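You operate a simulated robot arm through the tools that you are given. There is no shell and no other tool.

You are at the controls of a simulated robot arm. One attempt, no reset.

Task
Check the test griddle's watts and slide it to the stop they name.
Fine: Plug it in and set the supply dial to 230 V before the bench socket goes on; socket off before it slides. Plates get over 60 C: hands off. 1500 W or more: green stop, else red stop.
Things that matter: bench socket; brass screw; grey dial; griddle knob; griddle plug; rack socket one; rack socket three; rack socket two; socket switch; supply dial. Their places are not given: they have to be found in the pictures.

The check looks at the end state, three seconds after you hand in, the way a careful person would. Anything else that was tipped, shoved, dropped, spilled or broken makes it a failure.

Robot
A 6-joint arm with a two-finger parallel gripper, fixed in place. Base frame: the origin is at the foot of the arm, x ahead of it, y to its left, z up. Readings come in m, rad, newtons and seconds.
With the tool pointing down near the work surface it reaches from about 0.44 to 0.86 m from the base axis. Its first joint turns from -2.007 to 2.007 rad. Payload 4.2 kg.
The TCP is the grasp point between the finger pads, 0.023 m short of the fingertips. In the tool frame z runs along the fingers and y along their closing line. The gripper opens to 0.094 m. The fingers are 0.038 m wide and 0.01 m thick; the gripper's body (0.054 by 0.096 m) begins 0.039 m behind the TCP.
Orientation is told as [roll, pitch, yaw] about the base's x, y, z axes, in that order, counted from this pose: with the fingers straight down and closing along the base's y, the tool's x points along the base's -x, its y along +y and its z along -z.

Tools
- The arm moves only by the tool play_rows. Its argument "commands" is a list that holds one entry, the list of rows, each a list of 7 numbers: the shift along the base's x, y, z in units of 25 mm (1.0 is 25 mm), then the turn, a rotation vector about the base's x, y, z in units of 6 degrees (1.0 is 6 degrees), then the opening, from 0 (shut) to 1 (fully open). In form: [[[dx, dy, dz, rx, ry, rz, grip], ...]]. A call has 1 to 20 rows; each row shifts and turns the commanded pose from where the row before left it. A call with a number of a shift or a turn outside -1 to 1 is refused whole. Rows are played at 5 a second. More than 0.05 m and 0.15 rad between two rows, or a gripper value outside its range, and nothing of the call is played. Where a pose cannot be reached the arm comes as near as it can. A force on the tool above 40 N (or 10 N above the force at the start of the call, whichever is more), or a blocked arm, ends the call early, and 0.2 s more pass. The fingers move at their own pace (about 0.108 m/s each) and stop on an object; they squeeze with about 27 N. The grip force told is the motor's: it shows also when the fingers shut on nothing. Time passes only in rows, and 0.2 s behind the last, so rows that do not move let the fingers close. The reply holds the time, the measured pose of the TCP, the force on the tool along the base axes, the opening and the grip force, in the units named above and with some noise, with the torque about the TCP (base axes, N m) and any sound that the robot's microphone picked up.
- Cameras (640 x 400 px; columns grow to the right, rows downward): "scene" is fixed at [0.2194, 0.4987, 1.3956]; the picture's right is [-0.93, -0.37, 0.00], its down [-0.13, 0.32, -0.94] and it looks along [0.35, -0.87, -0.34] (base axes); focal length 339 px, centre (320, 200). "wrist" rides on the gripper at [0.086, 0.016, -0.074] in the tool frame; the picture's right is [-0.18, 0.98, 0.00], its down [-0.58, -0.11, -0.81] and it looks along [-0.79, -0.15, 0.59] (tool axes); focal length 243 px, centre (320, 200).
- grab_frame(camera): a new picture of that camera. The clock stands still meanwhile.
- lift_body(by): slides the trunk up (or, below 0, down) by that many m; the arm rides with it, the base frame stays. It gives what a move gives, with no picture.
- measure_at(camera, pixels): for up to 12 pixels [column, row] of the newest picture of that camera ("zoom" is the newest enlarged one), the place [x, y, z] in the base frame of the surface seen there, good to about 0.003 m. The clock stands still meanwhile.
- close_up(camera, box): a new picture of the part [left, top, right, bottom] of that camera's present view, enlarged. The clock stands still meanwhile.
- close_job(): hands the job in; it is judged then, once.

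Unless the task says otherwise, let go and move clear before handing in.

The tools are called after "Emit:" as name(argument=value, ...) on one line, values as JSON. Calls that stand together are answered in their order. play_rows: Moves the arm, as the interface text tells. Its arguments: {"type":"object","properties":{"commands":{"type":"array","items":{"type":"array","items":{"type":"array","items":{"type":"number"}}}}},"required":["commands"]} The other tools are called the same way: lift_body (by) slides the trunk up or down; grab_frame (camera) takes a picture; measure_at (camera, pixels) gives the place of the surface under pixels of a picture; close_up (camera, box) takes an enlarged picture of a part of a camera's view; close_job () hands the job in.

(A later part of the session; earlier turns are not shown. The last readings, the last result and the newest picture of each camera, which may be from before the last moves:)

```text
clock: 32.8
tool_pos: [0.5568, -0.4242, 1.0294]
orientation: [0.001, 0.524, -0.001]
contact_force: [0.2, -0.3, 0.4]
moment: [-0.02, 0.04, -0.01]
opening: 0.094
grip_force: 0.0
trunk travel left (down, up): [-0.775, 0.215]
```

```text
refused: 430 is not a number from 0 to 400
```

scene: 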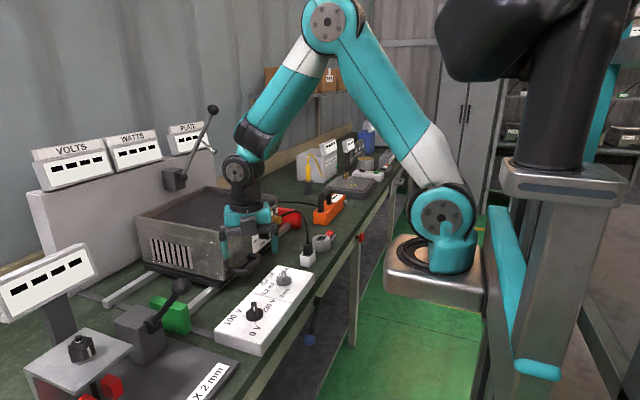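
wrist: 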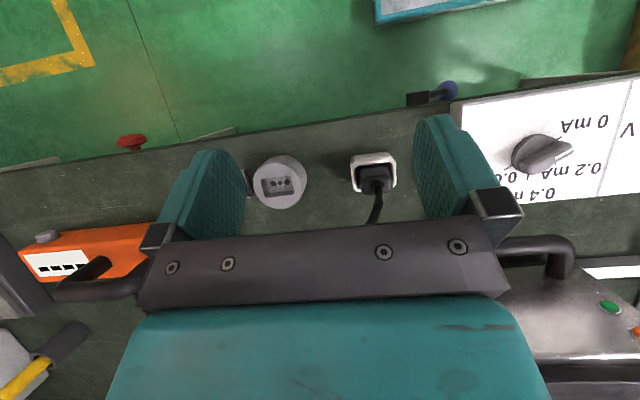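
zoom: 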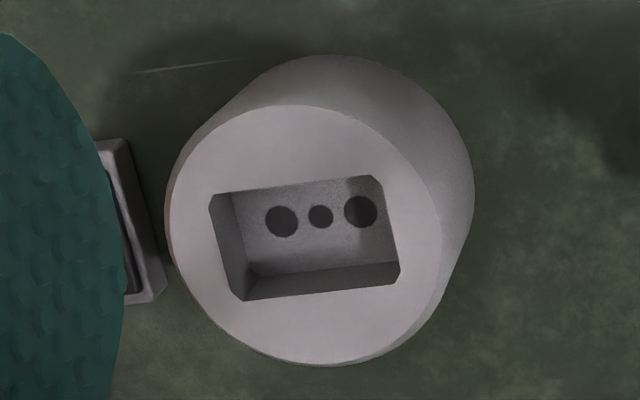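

Emit:
measure_at(camera="zoom", pixels=[[190, 180], [300, 175], [390, 165], [410, 285], [320, 300], [235, 310], [200, 250], [415, 230], [281, 220], [320, 216], [360, 211], [320, 270]])

Emit:
measure_at(camera="wrist", pixels=[[264, 178], [262, 185], [304, 184], [279, 160], [279, 203], [352, 163], [390, 160], [392, 186], [358, 189], [372, 185]])

Emit:
close_up(camera="scene", box=[294, 228, 342, 268])

```text
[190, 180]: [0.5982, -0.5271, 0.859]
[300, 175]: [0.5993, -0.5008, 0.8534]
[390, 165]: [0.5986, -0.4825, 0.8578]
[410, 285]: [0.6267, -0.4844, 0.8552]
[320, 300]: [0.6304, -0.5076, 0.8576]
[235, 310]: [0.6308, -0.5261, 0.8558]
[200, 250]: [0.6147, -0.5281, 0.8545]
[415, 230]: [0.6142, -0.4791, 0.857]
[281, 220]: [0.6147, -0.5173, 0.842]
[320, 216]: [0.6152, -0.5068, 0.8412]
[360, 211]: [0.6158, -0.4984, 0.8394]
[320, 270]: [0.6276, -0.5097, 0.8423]
```

```text
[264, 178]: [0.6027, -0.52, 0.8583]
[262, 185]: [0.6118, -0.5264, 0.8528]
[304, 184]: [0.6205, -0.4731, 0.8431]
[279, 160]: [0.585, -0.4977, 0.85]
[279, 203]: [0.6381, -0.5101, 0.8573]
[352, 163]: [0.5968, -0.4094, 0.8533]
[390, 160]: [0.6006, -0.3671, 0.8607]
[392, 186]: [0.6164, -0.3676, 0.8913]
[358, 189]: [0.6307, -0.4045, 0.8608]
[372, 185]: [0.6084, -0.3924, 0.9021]
```

```text
10.00 times, centred on (318, 248) of scene
```

zoom: 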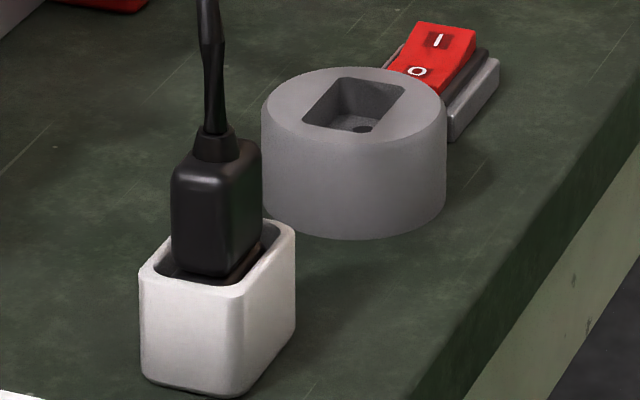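

The socket recess is centred near (0.615, -0.505), its top at z 0.857 and its floor at 0.841. I need the plug's exact edges and the cable's run above it.

Emit:
measure_at(camera="zoom", pixels=[[176, 200], [205, 200], [232, 215], [258, 190], [205, 265], [225, 165], [190, 160], [215, 140], [212, 100], [210, 20], [175, 250], [265, 240]])

Emit:
measure_at(camera="scene", pixels=[[307, 225], [305, 218], [300, 213], [294, 211], [288, 211], [283, 213], [278, 213], [300, 252], [303, 262]])

Emit:
close_up(camera="scene", box=[260, 195, 340, 265])

```text
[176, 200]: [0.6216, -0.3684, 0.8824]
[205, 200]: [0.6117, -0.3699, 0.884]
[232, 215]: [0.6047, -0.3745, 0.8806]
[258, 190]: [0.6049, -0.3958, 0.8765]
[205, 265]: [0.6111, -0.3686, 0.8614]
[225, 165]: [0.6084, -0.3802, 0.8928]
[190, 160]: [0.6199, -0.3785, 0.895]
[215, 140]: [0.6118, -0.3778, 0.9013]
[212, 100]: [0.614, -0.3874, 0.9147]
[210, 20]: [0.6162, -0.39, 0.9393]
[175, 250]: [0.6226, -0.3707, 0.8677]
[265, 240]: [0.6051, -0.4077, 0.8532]
```

```text
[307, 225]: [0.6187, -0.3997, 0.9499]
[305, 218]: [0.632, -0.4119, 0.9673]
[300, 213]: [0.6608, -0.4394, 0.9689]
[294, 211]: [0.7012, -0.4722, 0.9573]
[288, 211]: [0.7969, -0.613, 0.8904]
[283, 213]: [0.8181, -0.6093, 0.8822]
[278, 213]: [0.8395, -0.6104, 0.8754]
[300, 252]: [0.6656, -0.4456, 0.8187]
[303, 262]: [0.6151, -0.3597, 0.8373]
```

```text
5.71 times, centred on (300, 230) of scene
```

zoom: 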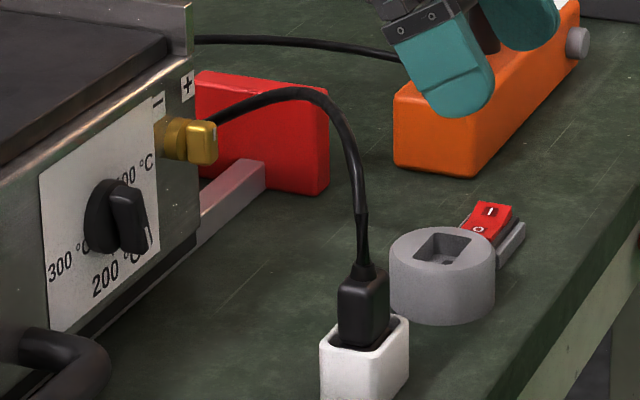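

The plug body spans about x 0.603–0.622 and y -0.369–-0.401, top at 0.894, with the cable rising straight to z≈0.95 then off to +x. I'll tilt the gripper back 45° so the palm stays on the robot side, clear of the cable.

Emit:
play_rows(commands=[[[-0.05, 0.12, -0.15, 0, -1, 0, 1], [-0.05, 0.12, -0.15, 0, -1, 0, 1], [-0.05, 0.12, -0.15, 0, -1, 0, 1], [-0.05, 0.12, -0.15, 0, -1, 0, 1], [-0.05, 0.12, -0.15, 0, -1, 0, 1], [-0.05, 0.12, -0.15, 0, -1, 0, 1], [-0.05, 0.12, -0.15, 0, -1, 0, 1], [-0.05, 0.12, -0.15, 0, -1, 0, 1], [-0.05, 0.12, -0.15, 0, -1, 0, 1], [-0.05, 0.12, -0.15, 0, -1, 0, 1], [-0.05, 0.12, -0.15, 0, -1, 0, 1], [-0.05, 0.12, -0.15, 0, -1, 0, 1], [-0.05, 0.12, -0.15, 0, -0.5, 0, 1], [0, 0, 0, 0, 0, 0, 1]]])

Emit:
grab_frame(camera="wrist")

Emit:
grab_frame(camera="scene")

```text
clock: 35.8
tool_pos: [0.5406, -0.3865, 0.9813]
orientation: [0.0, -0.786, -0.002]
contact_force: [0.0, -0.1, -0.2]
moment: [0.01, -0.01, -0.01]
opening: 0.0937
grip_force: 0.1
trunk travel left (down, up): [-0.775, 0.215]
```

```text
taken
```

wrist: 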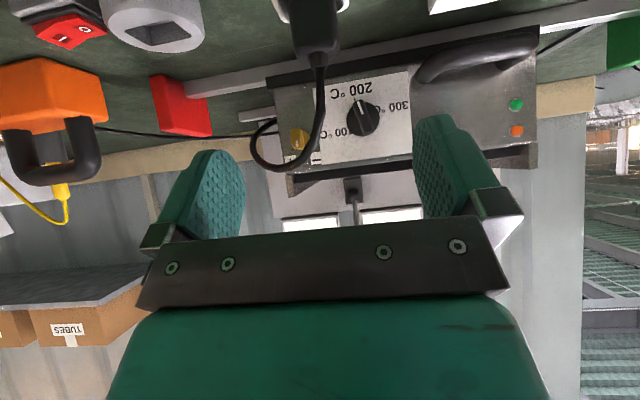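

```text
taken
```

scene: 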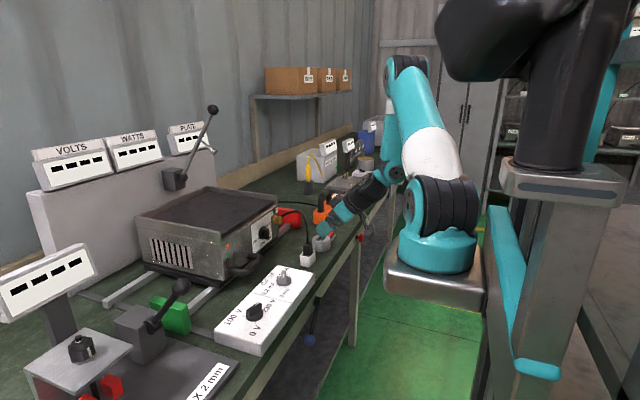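

The arm reached the tilted pose cleanly. Approaching the plug diagonally with the fingers open.

Emit:
play_rows(commands=[[[0.4, 0.06, -0.8, 0, 0, 0, 1], [0.5, 0, -0.8, 0, 0, 0, 1], [0.6, 0, -0.7, 0, 0, 0, 1], [0.6, 0, -0.6, 0, 0, 0, 1], [0.5, 0, -0.4, 0, 0, 0, 1], [0, 0, 0, 0, 0, 0, 1]]])

Emit:
grab_frame(camera="wrist")

Emit:
close_up(camera="scene", box=[260, 195, 372, 275])

```text
clock: 37.2
tool_pos: [0.6062, -0.3841, 0.8984]
orientation: [0.0, -0.784, 0.0]
contact_force: [-0.1, 0.1, -0.4]
moment: [0.02, -0.01, -0.03]
opening: 0.0938
grip_force: 0.1
trunk travel left (down, up): [-0.775, 0.215]
```

```text
taken
```

wrist: 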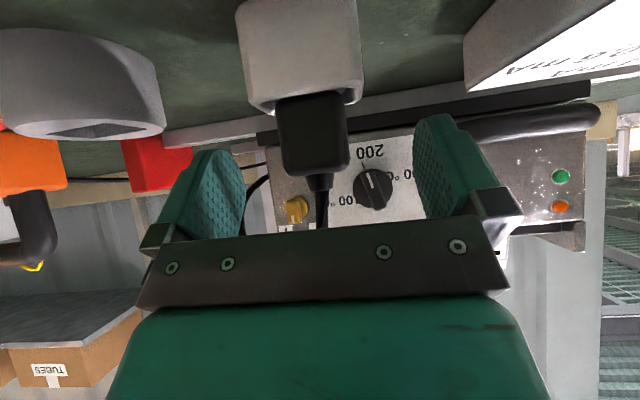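

```text
5.00 times, centred on (316, 235) of scene
```

zoom: 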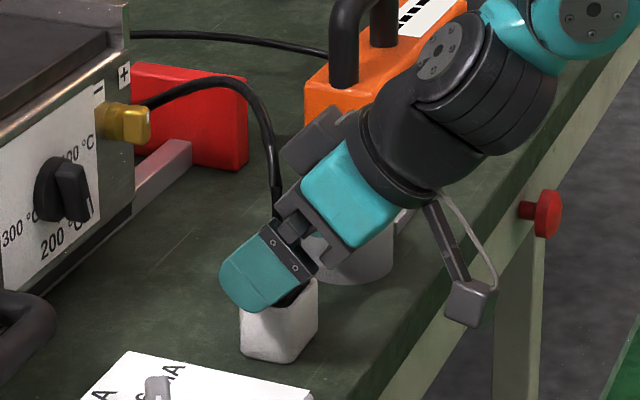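

The plug body sits between the open fingers and no force registers. Closing on it.

Emit:
play_rows(commands=[[[0.1, 0, 0, 0, 0, 0, 0.6], [0, 0, 0, 0, 0, 0, 0], [0, 0, 0, 0, 0, 0, 0], [0, 0, 0, 0, 0, 0, 0]]])

Emit:
close_up(camera="wrist", box=[220, 60, 440, 220])

```text
clock: 38.2
tool_pos: [0.6081, -0.3824, 0.8997]
orientation: [0.0, -0.782, 0.001]
contact_force: [0.3, -0.5, -0.4]
moment: [-0.01, -0.05, 0.02]
opening: 0.0324
grip_force: 26.7
trunk travel left (down, up): [-0.775, 0.215]
```

```text
2.50 times, centred on (330, 140) of wrist
```

zoom: 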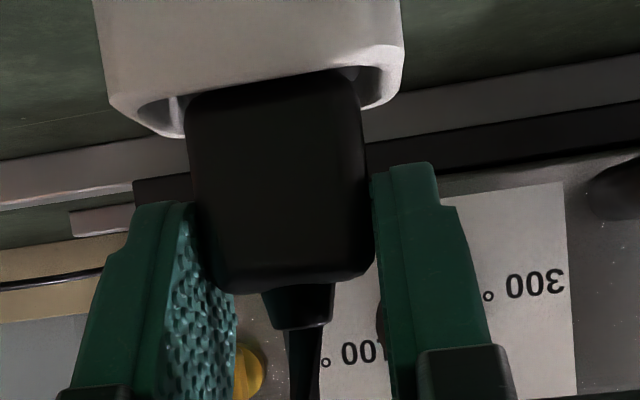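

Gripped at 32 mm. Lifting straight out of the holder.

Emit:
play_rows(commands=[[[0, 0, 0.3, 0, 0, 0, 0], [0, 0, 0.4, 0, 0, 0, 0], [0, 0, 0.6, 0, 0, 0, 0], [0, 0, 0.7, 0, 0, 0, 0], [0, 0, 0, 0, 0, 0, 0]]])

Emit:
close_up(camera="scene", box=[260, 195, 372, 275])

Emit:
grab_frame(camera="wrist")

```text
clock: 39.4
tool_pos: [0.607, -0.3843, 0.948]
orientation: [0.001, -0.783, -0.003]
contact_force: [0.0, 0.5, -0.9]
moment: [0.0, -0.02, 0.01]
opening: 0.0325
grip_force: 27.2
trunk travel left (down, up): [-0.775, 0.215]
```

```text
5.00 times, centred on (316, 235) of scene
```

zoom: 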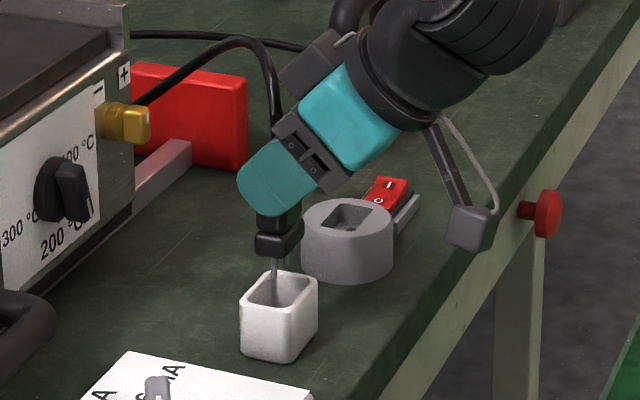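

```text
taken
```

wrist: 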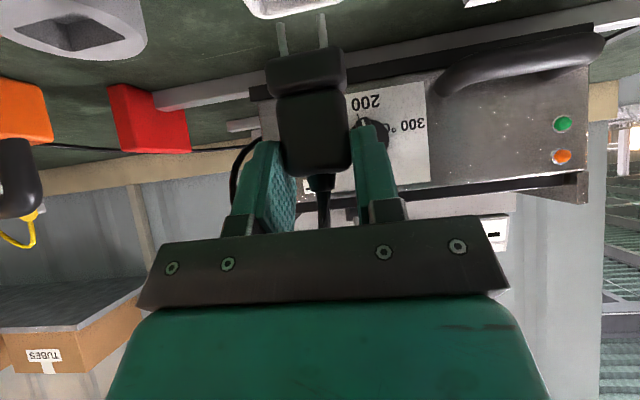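

The plug is out, showing its wider flange and two pins. Raising a bit more to clear the rim, then measuring the pins.

Emit:
play_rows(commands=[[[0, 0, 0.8, 0, 0, 0, 0], [0, 0, 0.4, 0, 0, 0, 0], [0, 0, 0, 0, 0, 0, 0]]])

Emit:
close_up(camera="wrist", box=[240, 0, 390, 100])

Emit:
close_up(camera="scene", box=[280, 210, 344, 260])

```text
clock: 40.2
tool_pos: [0.6084, -0.3835, 0.9777]
orientation: [0.001, -0.783, 0.0]
contact_force: [-0.5, -0.4, -0.5]
moment: [0.03, 0.03, 0.02]
opening: 0.0327
grip_force: 26.7
trunk travel left (down, up): [-0.775, 0.215]
```

```text
4.00 times, centred on (315, 50) of wrist
```

zoom: 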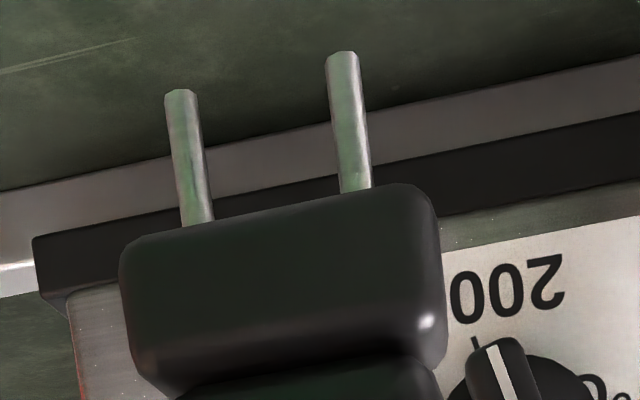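

```text
8.00 times, centred on (312, 235) of scene
```

zoom: 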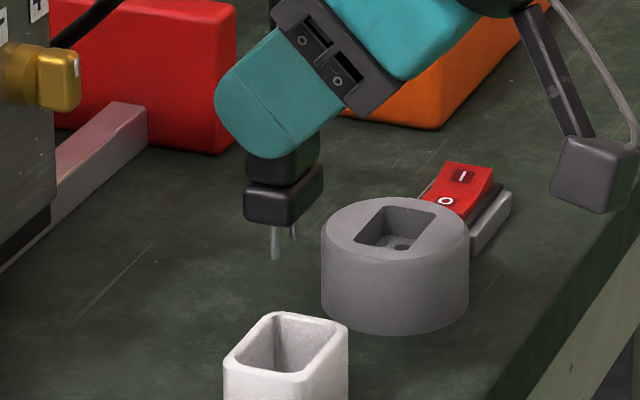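

Emit:
measure_at(camera="zoom", pixels=[[275, 252], [275, 240], [294, 233], [246, 200], [284, 215], [318, 185], [265, 200], [305, 200], [390, 235], [402, 247], [435, 212], [360, 240]])

Emit:
measure_at(camera="wrist", pixels=[[286, 30], [327, 20], [288, 45], [328, 40], [275, 62], [345, 55], [310, 60], [310, 85], [275, 85], [347, 82]])

```text
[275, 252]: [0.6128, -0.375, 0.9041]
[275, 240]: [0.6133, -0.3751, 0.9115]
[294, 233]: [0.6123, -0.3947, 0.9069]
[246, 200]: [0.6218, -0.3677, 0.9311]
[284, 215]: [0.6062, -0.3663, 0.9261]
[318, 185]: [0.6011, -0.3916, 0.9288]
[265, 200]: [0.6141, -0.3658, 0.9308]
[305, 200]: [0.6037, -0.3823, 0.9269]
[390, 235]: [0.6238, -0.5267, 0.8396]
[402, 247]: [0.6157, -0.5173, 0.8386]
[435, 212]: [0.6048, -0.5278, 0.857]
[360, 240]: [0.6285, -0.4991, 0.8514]
```

```text
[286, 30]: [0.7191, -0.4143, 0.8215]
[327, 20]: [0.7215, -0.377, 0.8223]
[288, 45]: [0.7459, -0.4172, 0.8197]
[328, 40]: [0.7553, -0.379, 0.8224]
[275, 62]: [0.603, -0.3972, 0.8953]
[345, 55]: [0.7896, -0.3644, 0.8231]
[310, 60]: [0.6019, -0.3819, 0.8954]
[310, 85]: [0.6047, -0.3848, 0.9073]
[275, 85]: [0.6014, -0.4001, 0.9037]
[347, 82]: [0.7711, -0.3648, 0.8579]
```

Pins are centred near (0.6127, -0.385), tips at z≈0.903. Refining the socket hole position with a tight zoom.

Emit:
close_up(camera="scene", box=[318, 230, 342, 245])

```text
16.00 times, centred on (330, 238) of scene
```

zoom: 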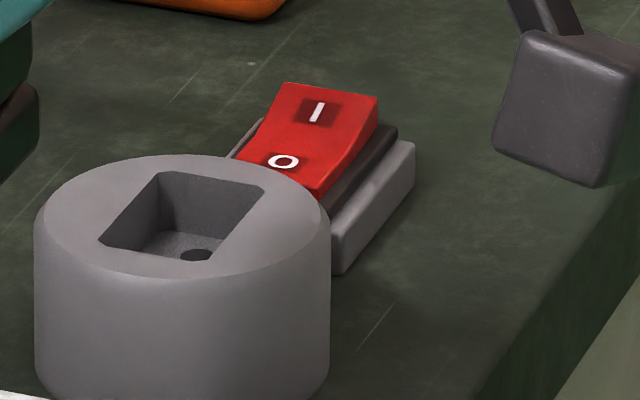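

Emit:
measure_at(camera="zoom", pixels=[[121, 204], [244, 227], [214, 176], [150, 257], [155, 170], [268, 185], [210, 264], [92, 240], [55, 215], [305, 215], [200, 255], [215, 161]])

```text
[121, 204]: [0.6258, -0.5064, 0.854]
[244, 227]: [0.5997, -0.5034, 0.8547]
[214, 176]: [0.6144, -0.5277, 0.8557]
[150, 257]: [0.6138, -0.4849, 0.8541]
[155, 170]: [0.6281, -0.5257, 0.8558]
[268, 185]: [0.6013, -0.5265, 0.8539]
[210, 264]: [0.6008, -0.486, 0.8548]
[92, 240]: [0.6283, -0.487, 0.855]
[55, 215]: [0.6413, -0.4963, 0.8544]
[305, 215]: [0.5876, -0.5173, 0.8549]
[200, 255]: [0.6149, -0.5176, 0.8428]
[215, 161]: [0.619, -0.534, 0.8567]
```

The recess centre comes to (0.6143, -0.506). Moving over it and stopping with the pin tips just above the rim.

Emit:
play_rows(commands=[[[0.02, -0.8, 0, 0, 0, 0, 0], [0.02, -0.9, 0, 0, 0, 0, 0], [0.02, -0.9, 0, 0, 0, 0, 0], [0.02, -0.9, 0, 0, 0, 0, 0], [0, -0.9, 0, 0, 0, 0, 0], [0, -0.46, -0.3, 0, 0, 0, 0], [0, 0, -0.5, 0, 0, 0, 0], [0, 0, -0.5, 0, 0, 0, 0], [0, 0, 0, 0, 0, 0, 0]]])

Emit:
close_up(camera="scene", box=[304, 215, 352, 255])

Emit:
close_up(camera="wrist", box=[220, 0, 420, 125])

```text
clock: 42.2
tool_pos: [0.6099, -0.5048, 0.9451]
orientation: [0.001, -0.783, 0.001]
contact_force: [0.7, 0.5, -0.4]
moment: [0.04, 0.01, -0.01]
opening: 0.0324
grip_force: 27.0
trunk travel left (down, up): [-0.775, 0.215]
```

```text
10.00 times, centred on (328, 235) of scene
```

zoom: 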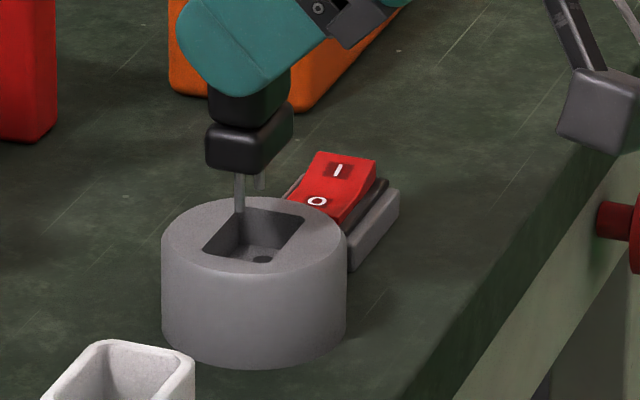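

```text
3.20 times, centred on (320, 62) of wrist
```

zoom: 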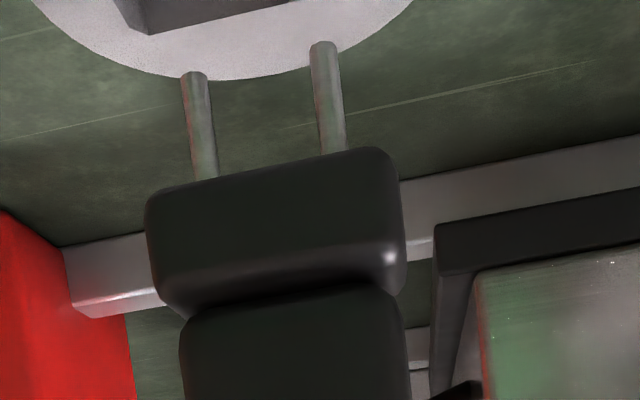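

Emit:
close_up(camera="scene", box=[318, 225, 342, 245])

```text
16.00 times, centred on (330, 235) of scene
```

zoom: 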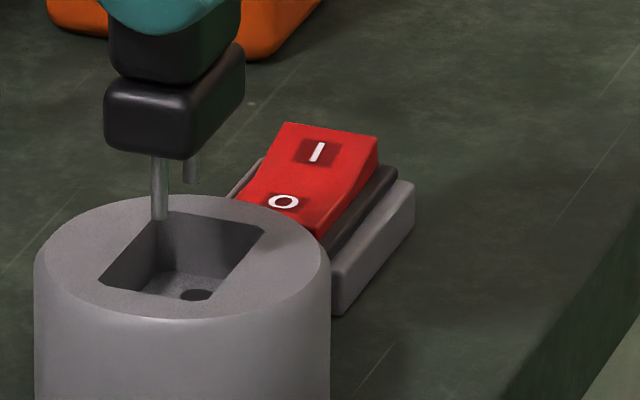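

Emit:
measure_at(camera="zoom", pixels=[[160, 215], [160, 190], [192, 178], [110, 100], [180, 155], [240, 80], [140, 130], [215, 120], [195, 294], [121, 244], [244, 267], [150, 297]])

```text
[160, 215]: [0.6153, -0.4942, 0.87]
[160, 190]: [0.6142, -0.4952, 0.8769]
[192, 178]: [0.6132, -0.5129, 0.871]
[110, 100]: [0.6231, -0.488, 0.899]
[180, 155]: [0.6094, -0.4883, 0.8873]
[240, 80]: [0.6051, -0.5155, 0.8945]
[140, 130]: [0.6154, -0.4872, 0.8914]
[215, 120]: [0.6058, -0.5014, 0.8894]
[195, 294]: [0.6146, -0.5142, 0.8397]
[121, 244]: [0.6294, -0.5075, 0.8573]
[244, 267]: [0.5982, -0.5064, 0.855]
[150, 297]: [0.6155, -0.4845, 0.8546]
```

Pins are at (0.614, -0.504) with the recess centre at about (0.614, -0.506); I'll nudge 1.3 mm in -y and lower gently.

Emit:
play_rows(commands=[[[0, -0.05, 0, 0, 0, 0, 0], [0, 0, -0.25, 0, 0, 0, 0], [0, 0, -0.25, 0, 0, 0, 0], [0, 0, -0.2, 0, 0, 0, 0], [0, 0, -0.2, 0, 0, 0, 0], [0, 0, -0.2, 0, 0, 0, 0], [0, 0, -0.2, 0, 0, 0, 0], [0, 0, 0, 0, 0, 0, 0]]])

Emit:
close_up(camera="scene", box=[304, 215, 352, 255])

```text
clock: 44.0
tool_pos: [0.6095, -0.5049, 0.9122]
orientation: [0.0, -0.784, 0.0]
contact_force: [0.3, 0.3, -0.6]
moment: [0.0, -0.02, 0.0]
opening: 0.0322
grip_force: 26.7
trunk travel left (down, up): [-0.775, 0.215]
```

```text
10.00 times, centred on (328, 235) of scene
```

zoom: 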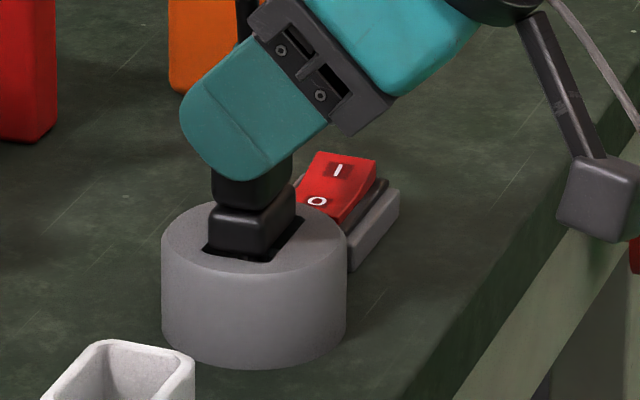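

The flange is entering the recess with no contact force. Continuing down.

Emit:
play_rows(commands=[[[0, 0, -0.15, 0, 0, 0, 0], [0, 0, -0.15, 0, 0, 0, 0], [0, 0, -0.15, 0, 0, 0, 0], [0, 0, -0.1, 0, 0, 0, 0], [0, 0, -0.1, 0, 0, 0, 0], [0, 0, 0, 0, 0, 0, 0]]])

Emit:
close_up(camera="scene", box=[304, 215, 352, 255])

```text
clock: 45.4
tool_pos: [0.6105, -0.5056, 0.8983]
orientation: [-0.002, -0.787, 0.003]
contact_force: [-1.9, 2.5, 19.5]
moment: [0.17, 0.09, 0.0]
opening: 0.0323
grip_force: 27.2
trunk travel left (down, up): [-0.775, 0.215]
```

```text
10.00 times, centred on (328, 235) of scene
```

zoom: 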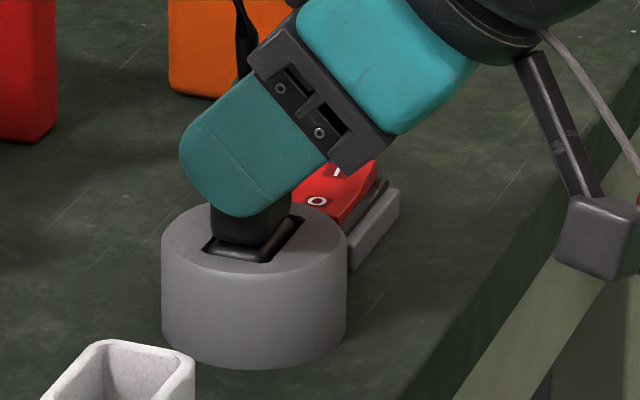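

Contact at +19 N with the pins already about 17 mm into the holes. Pressing slightly more to seat it fully.

Emit:
play_rows(commands=[[[0, 0, -0.07, 0, 0, 0, 0], [0, 0, -0.05, 0, 0, 0, 0], [0, 0, 0, 0, 0, 0, 0]]])

Emit:
close_up(camera="scene", box=[318, 225, 342, 245])

```text
clock: 46.2
tool_pos: [0.6108, -0.5063, 0.8939]
orientation: [-0.002, -0.787, 0.003]
contact_force: [1.0, 1.5, 23.4]
moment: [0.04, -0.19, 0.02]
opening: 0.0323
grip_force: 27.0
trunk travel left (down, up): [-0.775, 0.215]
```

```text
16.00 times, centred on (330, 235) of scene
```

zoom: 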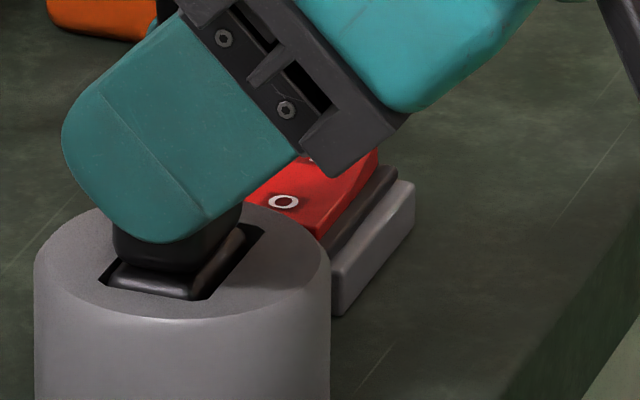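

Emit:
play_rows(commands=[[[0, 0, -0.06, 0, 0, 0, 0], [0, 0, 0, 0, 0, 0, 0]]])

Emit:
close_up(camera="scene", box=[318, 225, 342, 245])

```text
clock: 46.8
tool_pos: [0.6098, -0.507, 0.8929]
orientation: [-0.003, -0.787, -0.001]
contact_force: [1.8, 0.5, 23.1]
moment: [0.02, -0.16, -0.01]
opening: 0.0325
grip_force: 26.6
trunk travel left (down, up): [-0.775, 0.215]
```

```text
16.00 times, centred on (330, 235) of scene
```

zoom: 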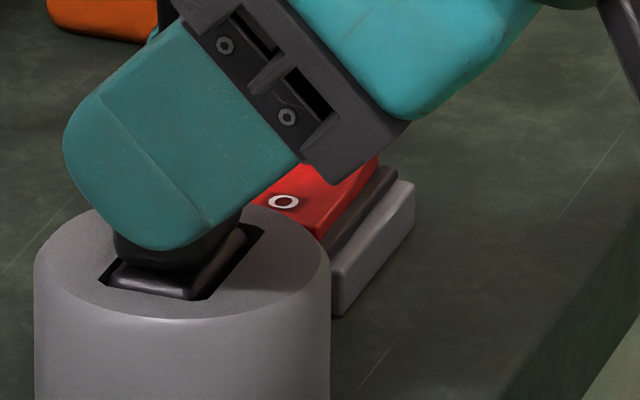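

Emit:
measure_at(camera="zoom", pixels=[[150, 288], [150, 272], [165, 278], [225, 250], [190, 285], [125, 250], [170, 262], [100, 290], [225, 290], [255, 240]])

```text
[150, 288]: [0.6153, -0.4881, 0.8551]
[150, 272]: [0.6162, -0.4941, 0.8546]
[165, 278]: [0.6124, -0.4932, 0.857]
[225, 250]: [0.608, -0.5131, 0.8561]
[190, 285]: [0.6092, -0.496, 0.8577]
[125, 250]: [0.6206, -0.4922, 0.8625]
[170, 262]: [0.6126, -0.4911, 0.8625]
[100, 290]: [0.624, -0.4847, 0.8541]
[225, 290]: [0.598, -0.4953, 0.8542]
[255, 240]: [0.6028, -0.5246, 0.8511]
```

The flange top is now flush with the rim (z≈0.856), so it's seated; further motion was just finger slip. Releasing and backing away diagonally.

Emit:
play_rows(commands=[[[0, 0, 0.05, 0, 0, 0, 0.5], [0, 0, 0, 0, 0, 0, 0.6], [0, 0, 0, 0, 0, 0, 0.6], [-0.5, 0, 0.5, 0, 0, 0, 0.6], [-0.8, 0, 0.8, 0, 0, 0, 0.6], [-0.8, 0, 0.8, 0, 0, 0, 0.6], [-0.8, 0, 0.8, 0, 0, 0, 0.6], [0, 0, 0, 0, 0, 0, 0.6]]])

Emit:
grab_frame(camera="wrist")

Emit:
close_up(camera="scene", box=[296, 210, 352, 255])

Emit:
close_up(camera="scene", box=[0, 100, 240, 250])

```text
clock: 48.6
tool_pos: [0.5383, -0.5042, 0.9643]
orientation: [0.0, -0.784, -0.002]
contact_force: [0.6, 0.6, 0.0]
moment: [-0.02, -0.02, 0.0]
opening: 0.0567
grip_force: 0.0
trunk travel left (down, up): [-0.775, 0.215]
```

```text
taken
```

wrist: 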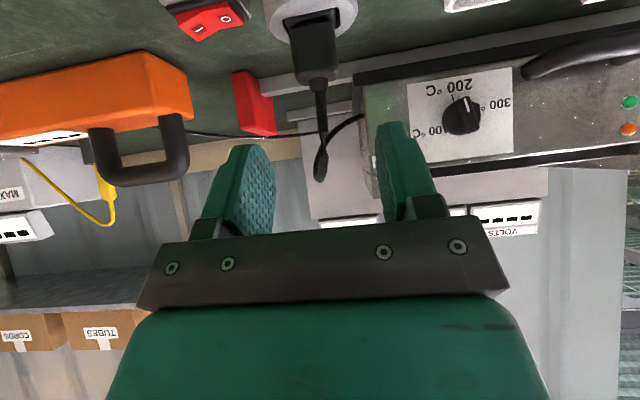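

```text
8.89 times, centred on (324, 232) of scene
```

zoom: 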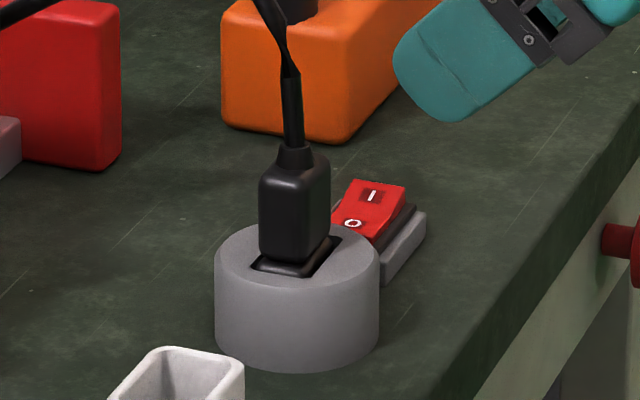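

```text
2.67 times, centred on (120, 175) of scene
```

zoom: 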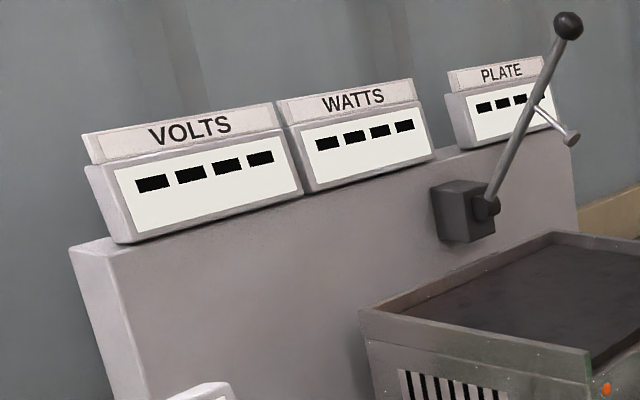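

The plug is seated in the grey socket and the displays are still blank. Measuring the rocker switch before pressing its "I" end.

Emit:
close_up(camera="scene", box=[324, 226, 348, 244])

```text
16.00 times, centred on (336, 235) of scene
```

zoom: 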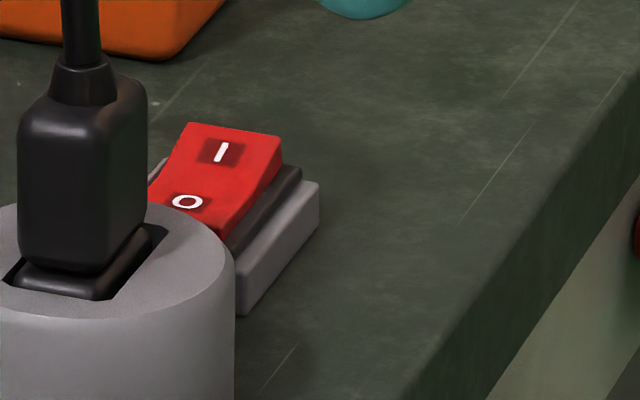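

Emit:
measure_at(camera="zoom", pixels=[[222, 152], [190, 202], [192, 128], [275, 142], [225, 225], [160, 190], [205, 178], [310, 190], [245, 310], [240, 140]])

```text
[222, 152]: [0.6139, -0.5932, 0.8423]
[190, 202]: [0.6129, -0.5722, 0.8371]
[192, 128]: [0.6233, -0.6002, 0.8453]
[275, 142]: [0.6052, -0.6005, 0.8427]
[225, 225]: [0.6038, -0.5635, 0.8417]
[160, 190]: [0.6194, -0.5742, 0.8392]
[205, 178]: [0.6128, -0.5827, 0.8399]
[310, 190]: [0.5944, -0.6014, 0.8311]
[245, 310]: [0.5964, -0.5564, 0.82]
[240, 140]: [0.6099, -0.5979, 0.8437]
```

The rocker's I end is at about (0.613, -0.598, 0.844) and the 0 end at about (0.612, -0.568). Checking the orange tester's extents before approaching.

Emit:
grab_frame(camera="scene")

Emit:
measure_at(camera="scene", pixels=[[316, 210], [318, 220], [327, 222], [340, 207], [345, 198], [320, 205], [323, 196], [330, 212]])

```text
taken
```

scene: 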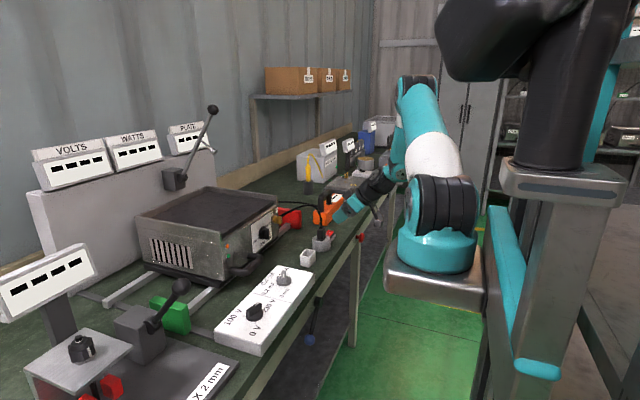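

```text
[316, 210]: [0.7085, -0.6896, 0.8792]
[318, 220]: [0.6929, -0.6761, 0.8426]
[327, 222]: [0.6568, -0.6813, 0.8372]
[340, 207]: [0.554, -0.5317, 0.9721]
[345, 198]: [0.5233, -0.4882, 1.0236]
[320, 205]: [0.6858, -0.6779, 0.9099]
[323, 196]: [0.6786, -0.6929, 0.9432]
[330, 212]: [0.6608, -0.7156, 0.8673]
```

Clear space there. Closing the fingers and moving above the I end of the rocker.

Emit:
play_rows(commands=[[[0, -0.8, 0, 0, 0, 0, 0], [0, -0.8, 0, 0, 0, 0, 0], [0, -0.8, 0, 0, 0, 0, 0], [0.4, -0.8, -0.2, 0, 0, 0, 0], [0.6, -0.6, -0.5, 0, 0, 0, 0], [0.6, 0, -0.6, 0, 0, 0, 0], [0.6, 0, -0.6, 0, 0, 0, 0], [0.6, 0, -0.4, 0, 0, 0, 0], [0, 0, 0, 0, 0, 0, 0]]])

Emit:
close_up(camera="scene", box=[304, 205, 360, 250])

Emit:
grab_frame(camera="wrist")

```text
clock: 50.6
tool_pos: [0.6068, -0.6016, 0.9094]
orientation: [0.0, -0.784, -0.002]
contact_force: [-0.1, 0.4, -0.6]
moment: [0.05, -0.01, -0.02]
opening: 0.0001
grip_force: 26.7
trunk travel left (down, up): [-0.775, 0.215]
```

```text
8.89 times, centred on (332, 228) of scene
```

zoom: 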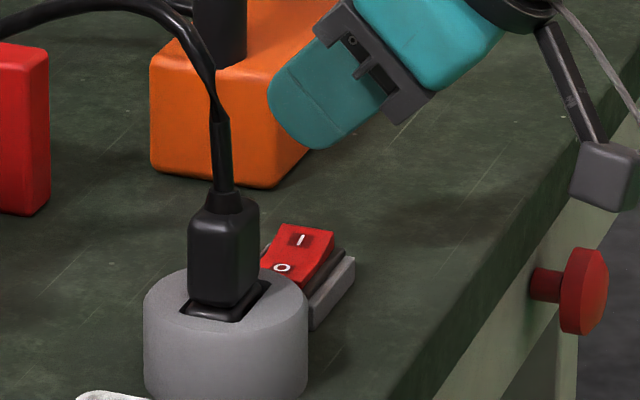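

```text
taken
```

wrist: 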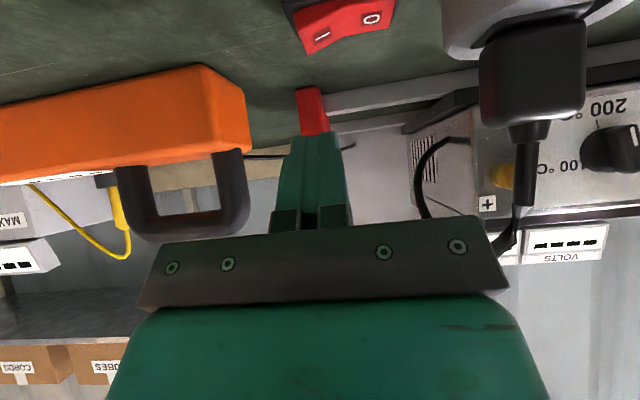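

The fingers hover above the I end. Before energising, I'll double-check the dial pointer's bearing numerically.

Emit:
close_up(camera="scene", box=[238, 292, 278, 317])

```text
16.00 times, centred on (258, 304) of scene
```

zoom: 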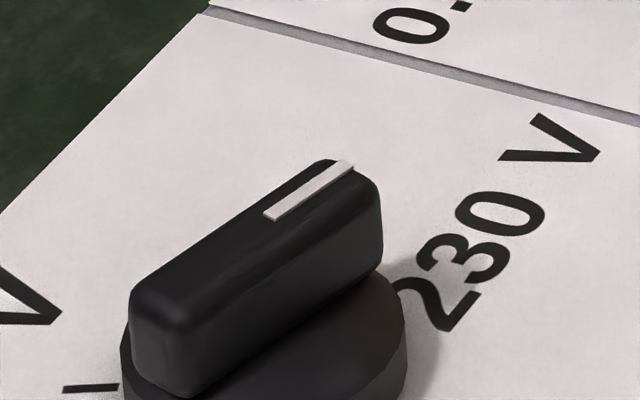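

Emit:
measure_at(camera="zoom", pixels=[[270, 215], [280, 208], [335, 173], [345, 166], [160, 295], [165, 310], [150, 290], [435, 300], [555, 143], [495, 220], [210, 260], [240, 240]])

```text
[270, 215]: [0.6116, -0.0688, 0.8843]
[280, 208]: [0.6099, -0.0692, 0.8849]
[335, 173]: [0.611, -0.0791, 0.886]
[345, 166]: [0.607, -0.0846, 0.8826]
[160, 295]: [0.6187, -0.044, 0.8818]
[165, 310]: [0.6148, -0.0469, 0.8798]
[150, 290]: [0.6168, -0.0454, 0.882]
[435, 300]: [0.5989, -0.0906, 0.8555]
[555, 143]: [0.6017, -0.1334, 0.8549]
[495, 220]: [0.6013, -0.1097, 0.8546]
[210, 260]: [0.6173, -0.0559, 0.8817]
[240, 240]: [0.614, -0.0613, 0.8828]
```

The bar's bearing is about -105° and the label's bearing from the centre is also -105°, so the dial is on 230 V. Now pressing the I end.

Emit:
play_rows(commands=[[[0.06, 0.06, -0.5, 0, 0, 0, 0], [0, 0, -0.4, 0, 0, 0, 0], [0, 0, -0.3, 0, 0, 0, 0], [0, 0, -0.15, 0, 0, 0, 0], [0, 0, -0.15, 0, 0, 0, 0], [0, 0, -0.1, 0, 0, 0, 0]]])

Emit:
close_up(camera="scene", box=[304, 205, 360, 250])

Emit:
close_up(camera="scene", box=[0, 100, 240, 250])

```text
clock: 52.0
tool_pos: [0.6078, -0.5998, 0.87]
orientation: [-0.002, -0.788, 0.003]
contact_force: [-6.6, 6.4, 16.7]
moment: [0.27, 0.16, 0.07]
opening: 0.0
grip_force: 27.5
trunk travel left (down, up): [-0.775, 0.215]
```

```text
8.89 times, centred on (332, 228) of scene
```

zoom: 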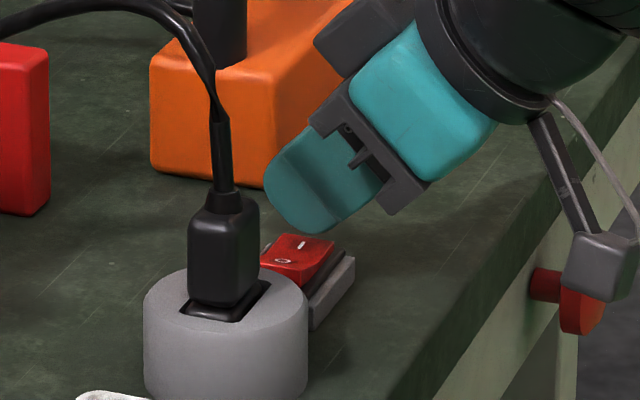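

```text
2.67 times, centred on (120, 175) of scene
```

zoom: 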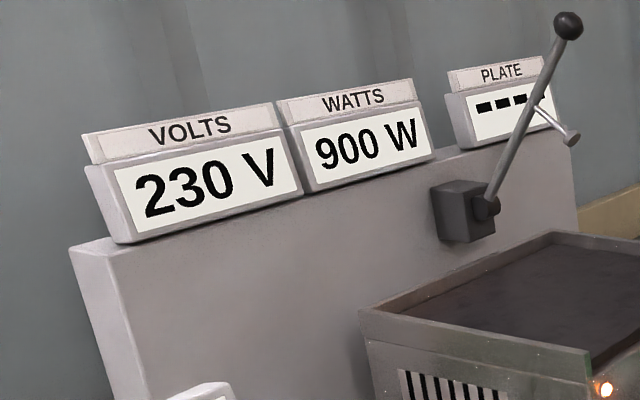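

It is on: VOLTS shows 230 V and WATTS 900 W. Lifting off and checking once more that the reading holds.

Emit:
play_rows(commands=[[[0, 0, 0.5, 0, 0, 0, 0], [0, 0, 0.5, 0, 0, 0, 0], [0, 0, 0, 0, 0, 0, 0]]])

Emit:
close_up(camera="scene", box=[0, 100, 240, 250])

Emit:
close_up(camera="scene", box=[324, 226, 348, 244])

```text
clock: 52.8
tool_pos: [0.6095, -0.5993, 0.8925]
orientation: [0.001, -0.784, -0.001]
contact_force: [-0.6, 0.4, -0.2]
moment: [0.0, 0.01, 0.02]
opening: 0.0
grip_force: 27.1
trunk travel left (down, up): [-0.775, 0.215]
```

```text
2.67 times, centred on (120, 175) of scene
```

zoom: 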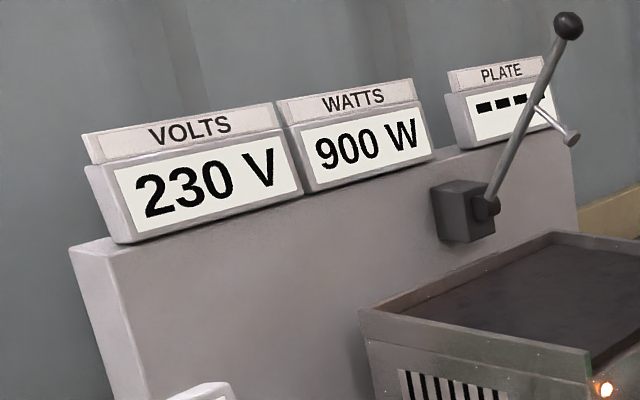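

```text
16.00 times, centred on (336, 235) of scene
```

zoom: 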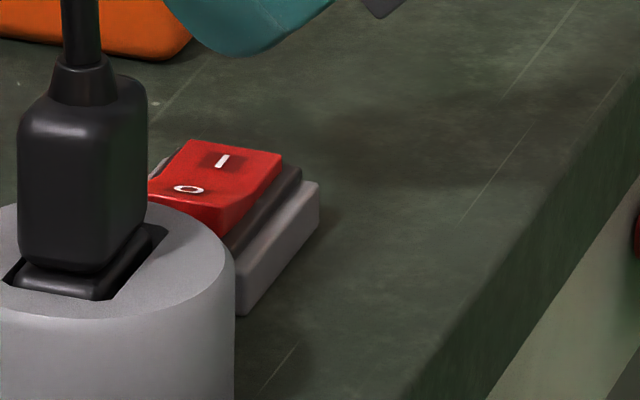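

Reading is steady at 900 W, below 1500 W, so it goes to the red stop. Now pressing the 0 end to switch the socket off.

Emit:
play_rows(commands=[[[0, 0.6, 0, 0, 0, 0, 0], [0, 0.58, 0, 0, 0, 0, 0], [0, 0, -0.4, 0, 0, 0, 0], [0, 0, -0.3, 0, 0, 0, 0], [0, 0, -0.15, 0, 0, 0, 0], [0, 0, -0.15, 0, 0, 0, 0], [0, 0, -0.1, 0, 0, 0, 0]]])

Emit:
close_up(camera="scene", box=[0, 100, 240, 250])

Emit:
close_up(camera="scene", box=[304, 205, 360, 250])

```text
clock: 54.4
tool_pos: [0.6104, -0.5704, 0.8711]
orientation: [-0.002, -0.792, 0.006]
contact_force: [-11.8, 11.6, 20.6]
moment: [0.22, 0.29, -0.05]
opening: 0.0002
grip_force: 26.9
trunk travel left (down, up): [-0.775, 0.215]
stopped in row 7: the force on the tool passed its limit at 43 N (the readings are from after the stop); the commanded pose is now the measured one
```

```text
2.67 times, centred on (120, 175) of scene
```

zoom: 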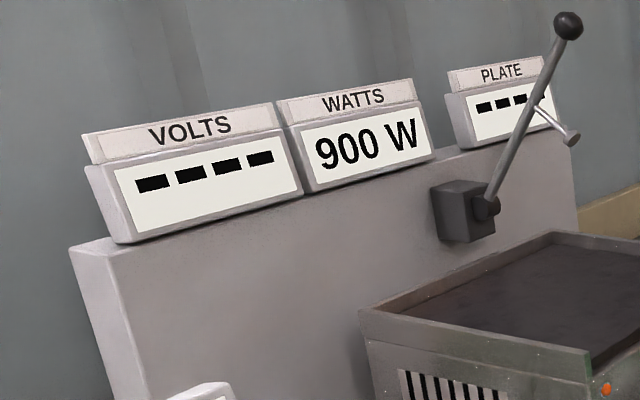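

```text
8.89 times, centred on (332, 228) of scene
```

zoom: 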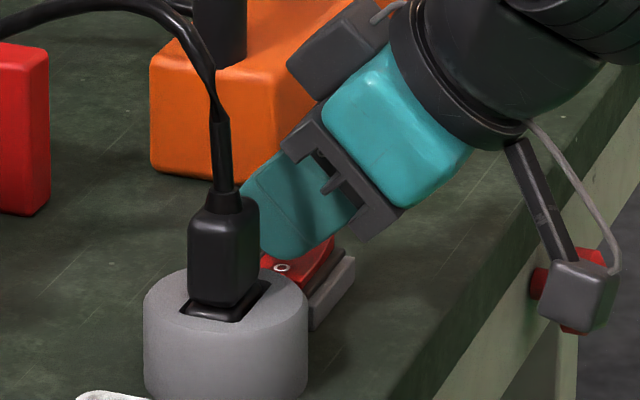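

VOLTS is blank again and the lamp is out, so the socket is off, with 900 W held on the display. Backing away, then inspecting the switch and griddle handle.

Emit:
play_rows(commands=[[[0, 0, 0.4, 0, 0, 0, 0], [-0.3, -0.2, 0.6, 0, 0, 0, 0], [-0.6, -0.2, 0.8, 0, 0, 0, 0], [-0.8, 0, 0.8, 0, 0, 0, 0], [-0.8, 0, 0.8, 0, 0, 0, 0], [0, 0, 0.8, 0, 0, 0, 0], [0, 0, 0, 0, 0, 0, 0]]])

Emit:
grab_frame(camera="wrist")

Emit:
close_up(camera="scene", box=[304, 205, 360, 250])

Emit:
close_up(camera="scene", box=[210, 200, 330, 290])

```text
clock: 56.0
tool_pos: [0.5461, -0.58, 0.9735]
orientation: [-0.001, -0.788, 0.001]
contact_force: [0.0, -0.1, -0.9]
moment: [-0.02, -0.01, 0.04]
opening: 0.0
grip_force: 27.1
trunk travel left (down, up): [-0.775, 0.215]
```

```text
taken
```

wrist: 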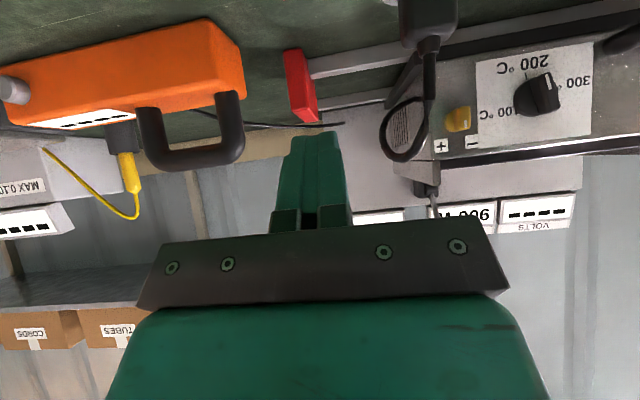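

```text
8.89 times, centred on (332, 228) of scene
```

zoom: 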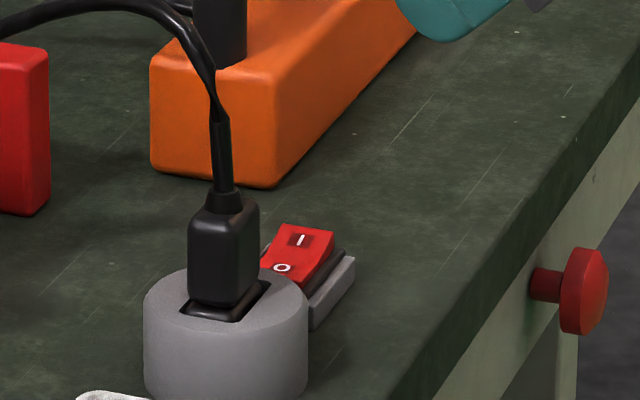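

```text
4.44 times, centred on (270, 245) of scene
```

zoom: 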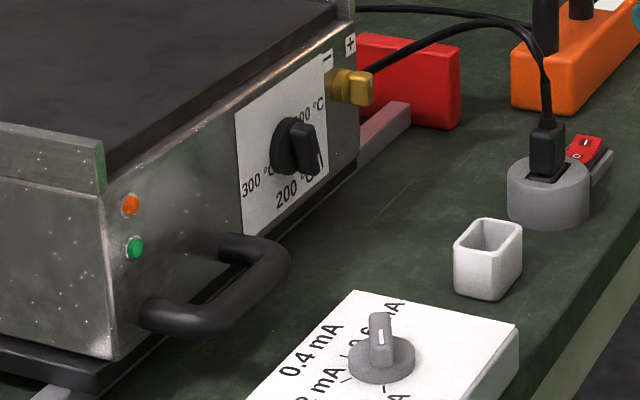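

The switch rests with 0 pressed. Measuring the handle, griddle edges and red stop.

Emit:
measure_at(camera="zoom", pixels=[[150, 305], [165, 318], [205, 305], [250, 275], [280, 255], [240, 245], [255, 240], [205, 330], [354, 140], [352, 100], [370, 60], [380, 130]])

Emit:
measure_at(camera="scene", pixels=[[243, 268], [262, 265], [268, 262], [265, 255], [232, 262], [285, 225], [296, 215], [277, 208], [150, 240], [222, 278], [275, 235], [262, 246]])

```text
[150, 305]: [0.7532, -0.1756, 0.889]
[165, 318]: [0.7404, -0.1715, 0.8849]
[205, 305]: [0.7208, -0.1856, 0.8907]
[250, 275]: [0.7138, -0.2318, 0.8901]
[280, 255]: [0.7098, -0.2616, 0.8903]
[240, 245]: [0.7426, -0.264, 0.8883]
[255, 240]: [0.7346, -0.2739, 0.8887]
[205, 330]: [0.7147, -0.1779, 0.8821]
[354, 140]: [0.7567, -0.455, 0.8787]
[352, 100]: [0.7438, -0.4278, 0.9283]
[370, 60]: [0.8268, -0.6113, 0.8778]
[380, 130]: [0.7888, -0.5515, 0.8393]
```

```text
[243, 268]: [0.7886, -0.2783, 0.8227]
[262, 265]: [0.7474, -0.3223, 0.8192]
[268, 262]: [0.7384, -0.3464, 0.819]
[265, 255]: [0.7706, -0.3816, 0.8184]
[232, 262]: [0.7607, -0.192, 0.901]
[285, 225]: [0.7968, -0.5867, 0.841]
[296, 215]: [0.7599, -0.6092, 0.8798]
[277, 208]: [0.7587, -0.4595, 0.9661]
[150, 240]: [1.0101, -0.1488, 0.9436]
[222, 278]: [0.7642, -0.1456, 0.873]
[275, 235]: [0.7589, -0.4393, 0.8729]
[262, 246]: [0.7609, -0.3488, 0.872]
```

The handle's legs are at y≈-0.178 and -0.268, its bar at x≈0.717, z≈0.885; the griddle's end is at y≈-0.46 and the red stop's face at y≈-0.61. I'll go up and across, reduce the tilt to 15°, and come in on the +y side of the handle with closed fingers.

Emit:
play_rows(commands=[[[0, 0, 1, 0, 0, 0, 0], [0, 0.5, 1, 0, 0, 0, 0], [0, 0.9, 1, 0, 0, 0, 0], [0, 1, 0, 0, 0, 0, 0], [0, 1, 0, 0, 0, 0, 0], [0, 1, 0, 0, 0, 0, 0], [0, 1, 0, 0, 0, 0, 0], [0, 1, 0, 0, 1, 0, 0], [0, 1, 0, 0, 1, 0, 0], [0, 1, 0, 0, 1, 0, 0], [0, 1, 0, 0, 1, 0, 0], [0, 1, 0, 0, 1, 0, 0], [0, 1, 0, 0, 0, 0, 0], [0, 1, 0, 0, 0, 0, 0], [0.3, 1, 0, 0, 0, 0, 0], [0.3, 1, 0, 0, 0, 0, 0], [0.3, 1, 0, 0, 0, 0, 0], [0.3, 1, 0, 0, 0, 0, 0], [0.3, 1, 0, 0, 0, 0, 0], [0, 0, 0, 0, 0, 0, 0]]])

Emit:
grab_frame(camera="scene")

```text
clock: 60.2
tool_pos: [0.5856, -0.1454, 1.0481]
orientation: [-0.001, -0.264, 0.001]
contact_force: [-0.6, 0.0, 0.7]
moment: [0.0, 0.05, -0.02]
opening: 0.0
grip_force: 27.0
trunk travel left (down, up): [-0.775, 0.215]
```

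```text
taken
```

scene: 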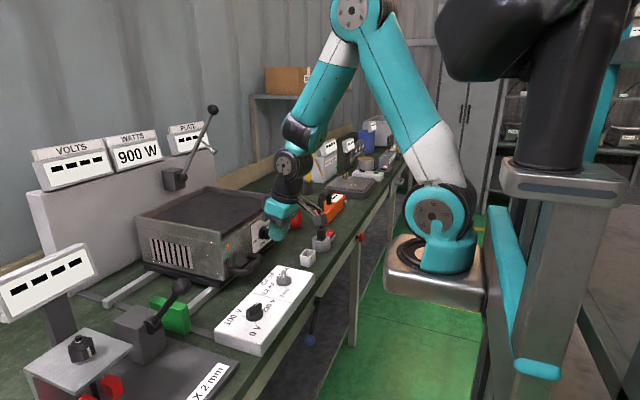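

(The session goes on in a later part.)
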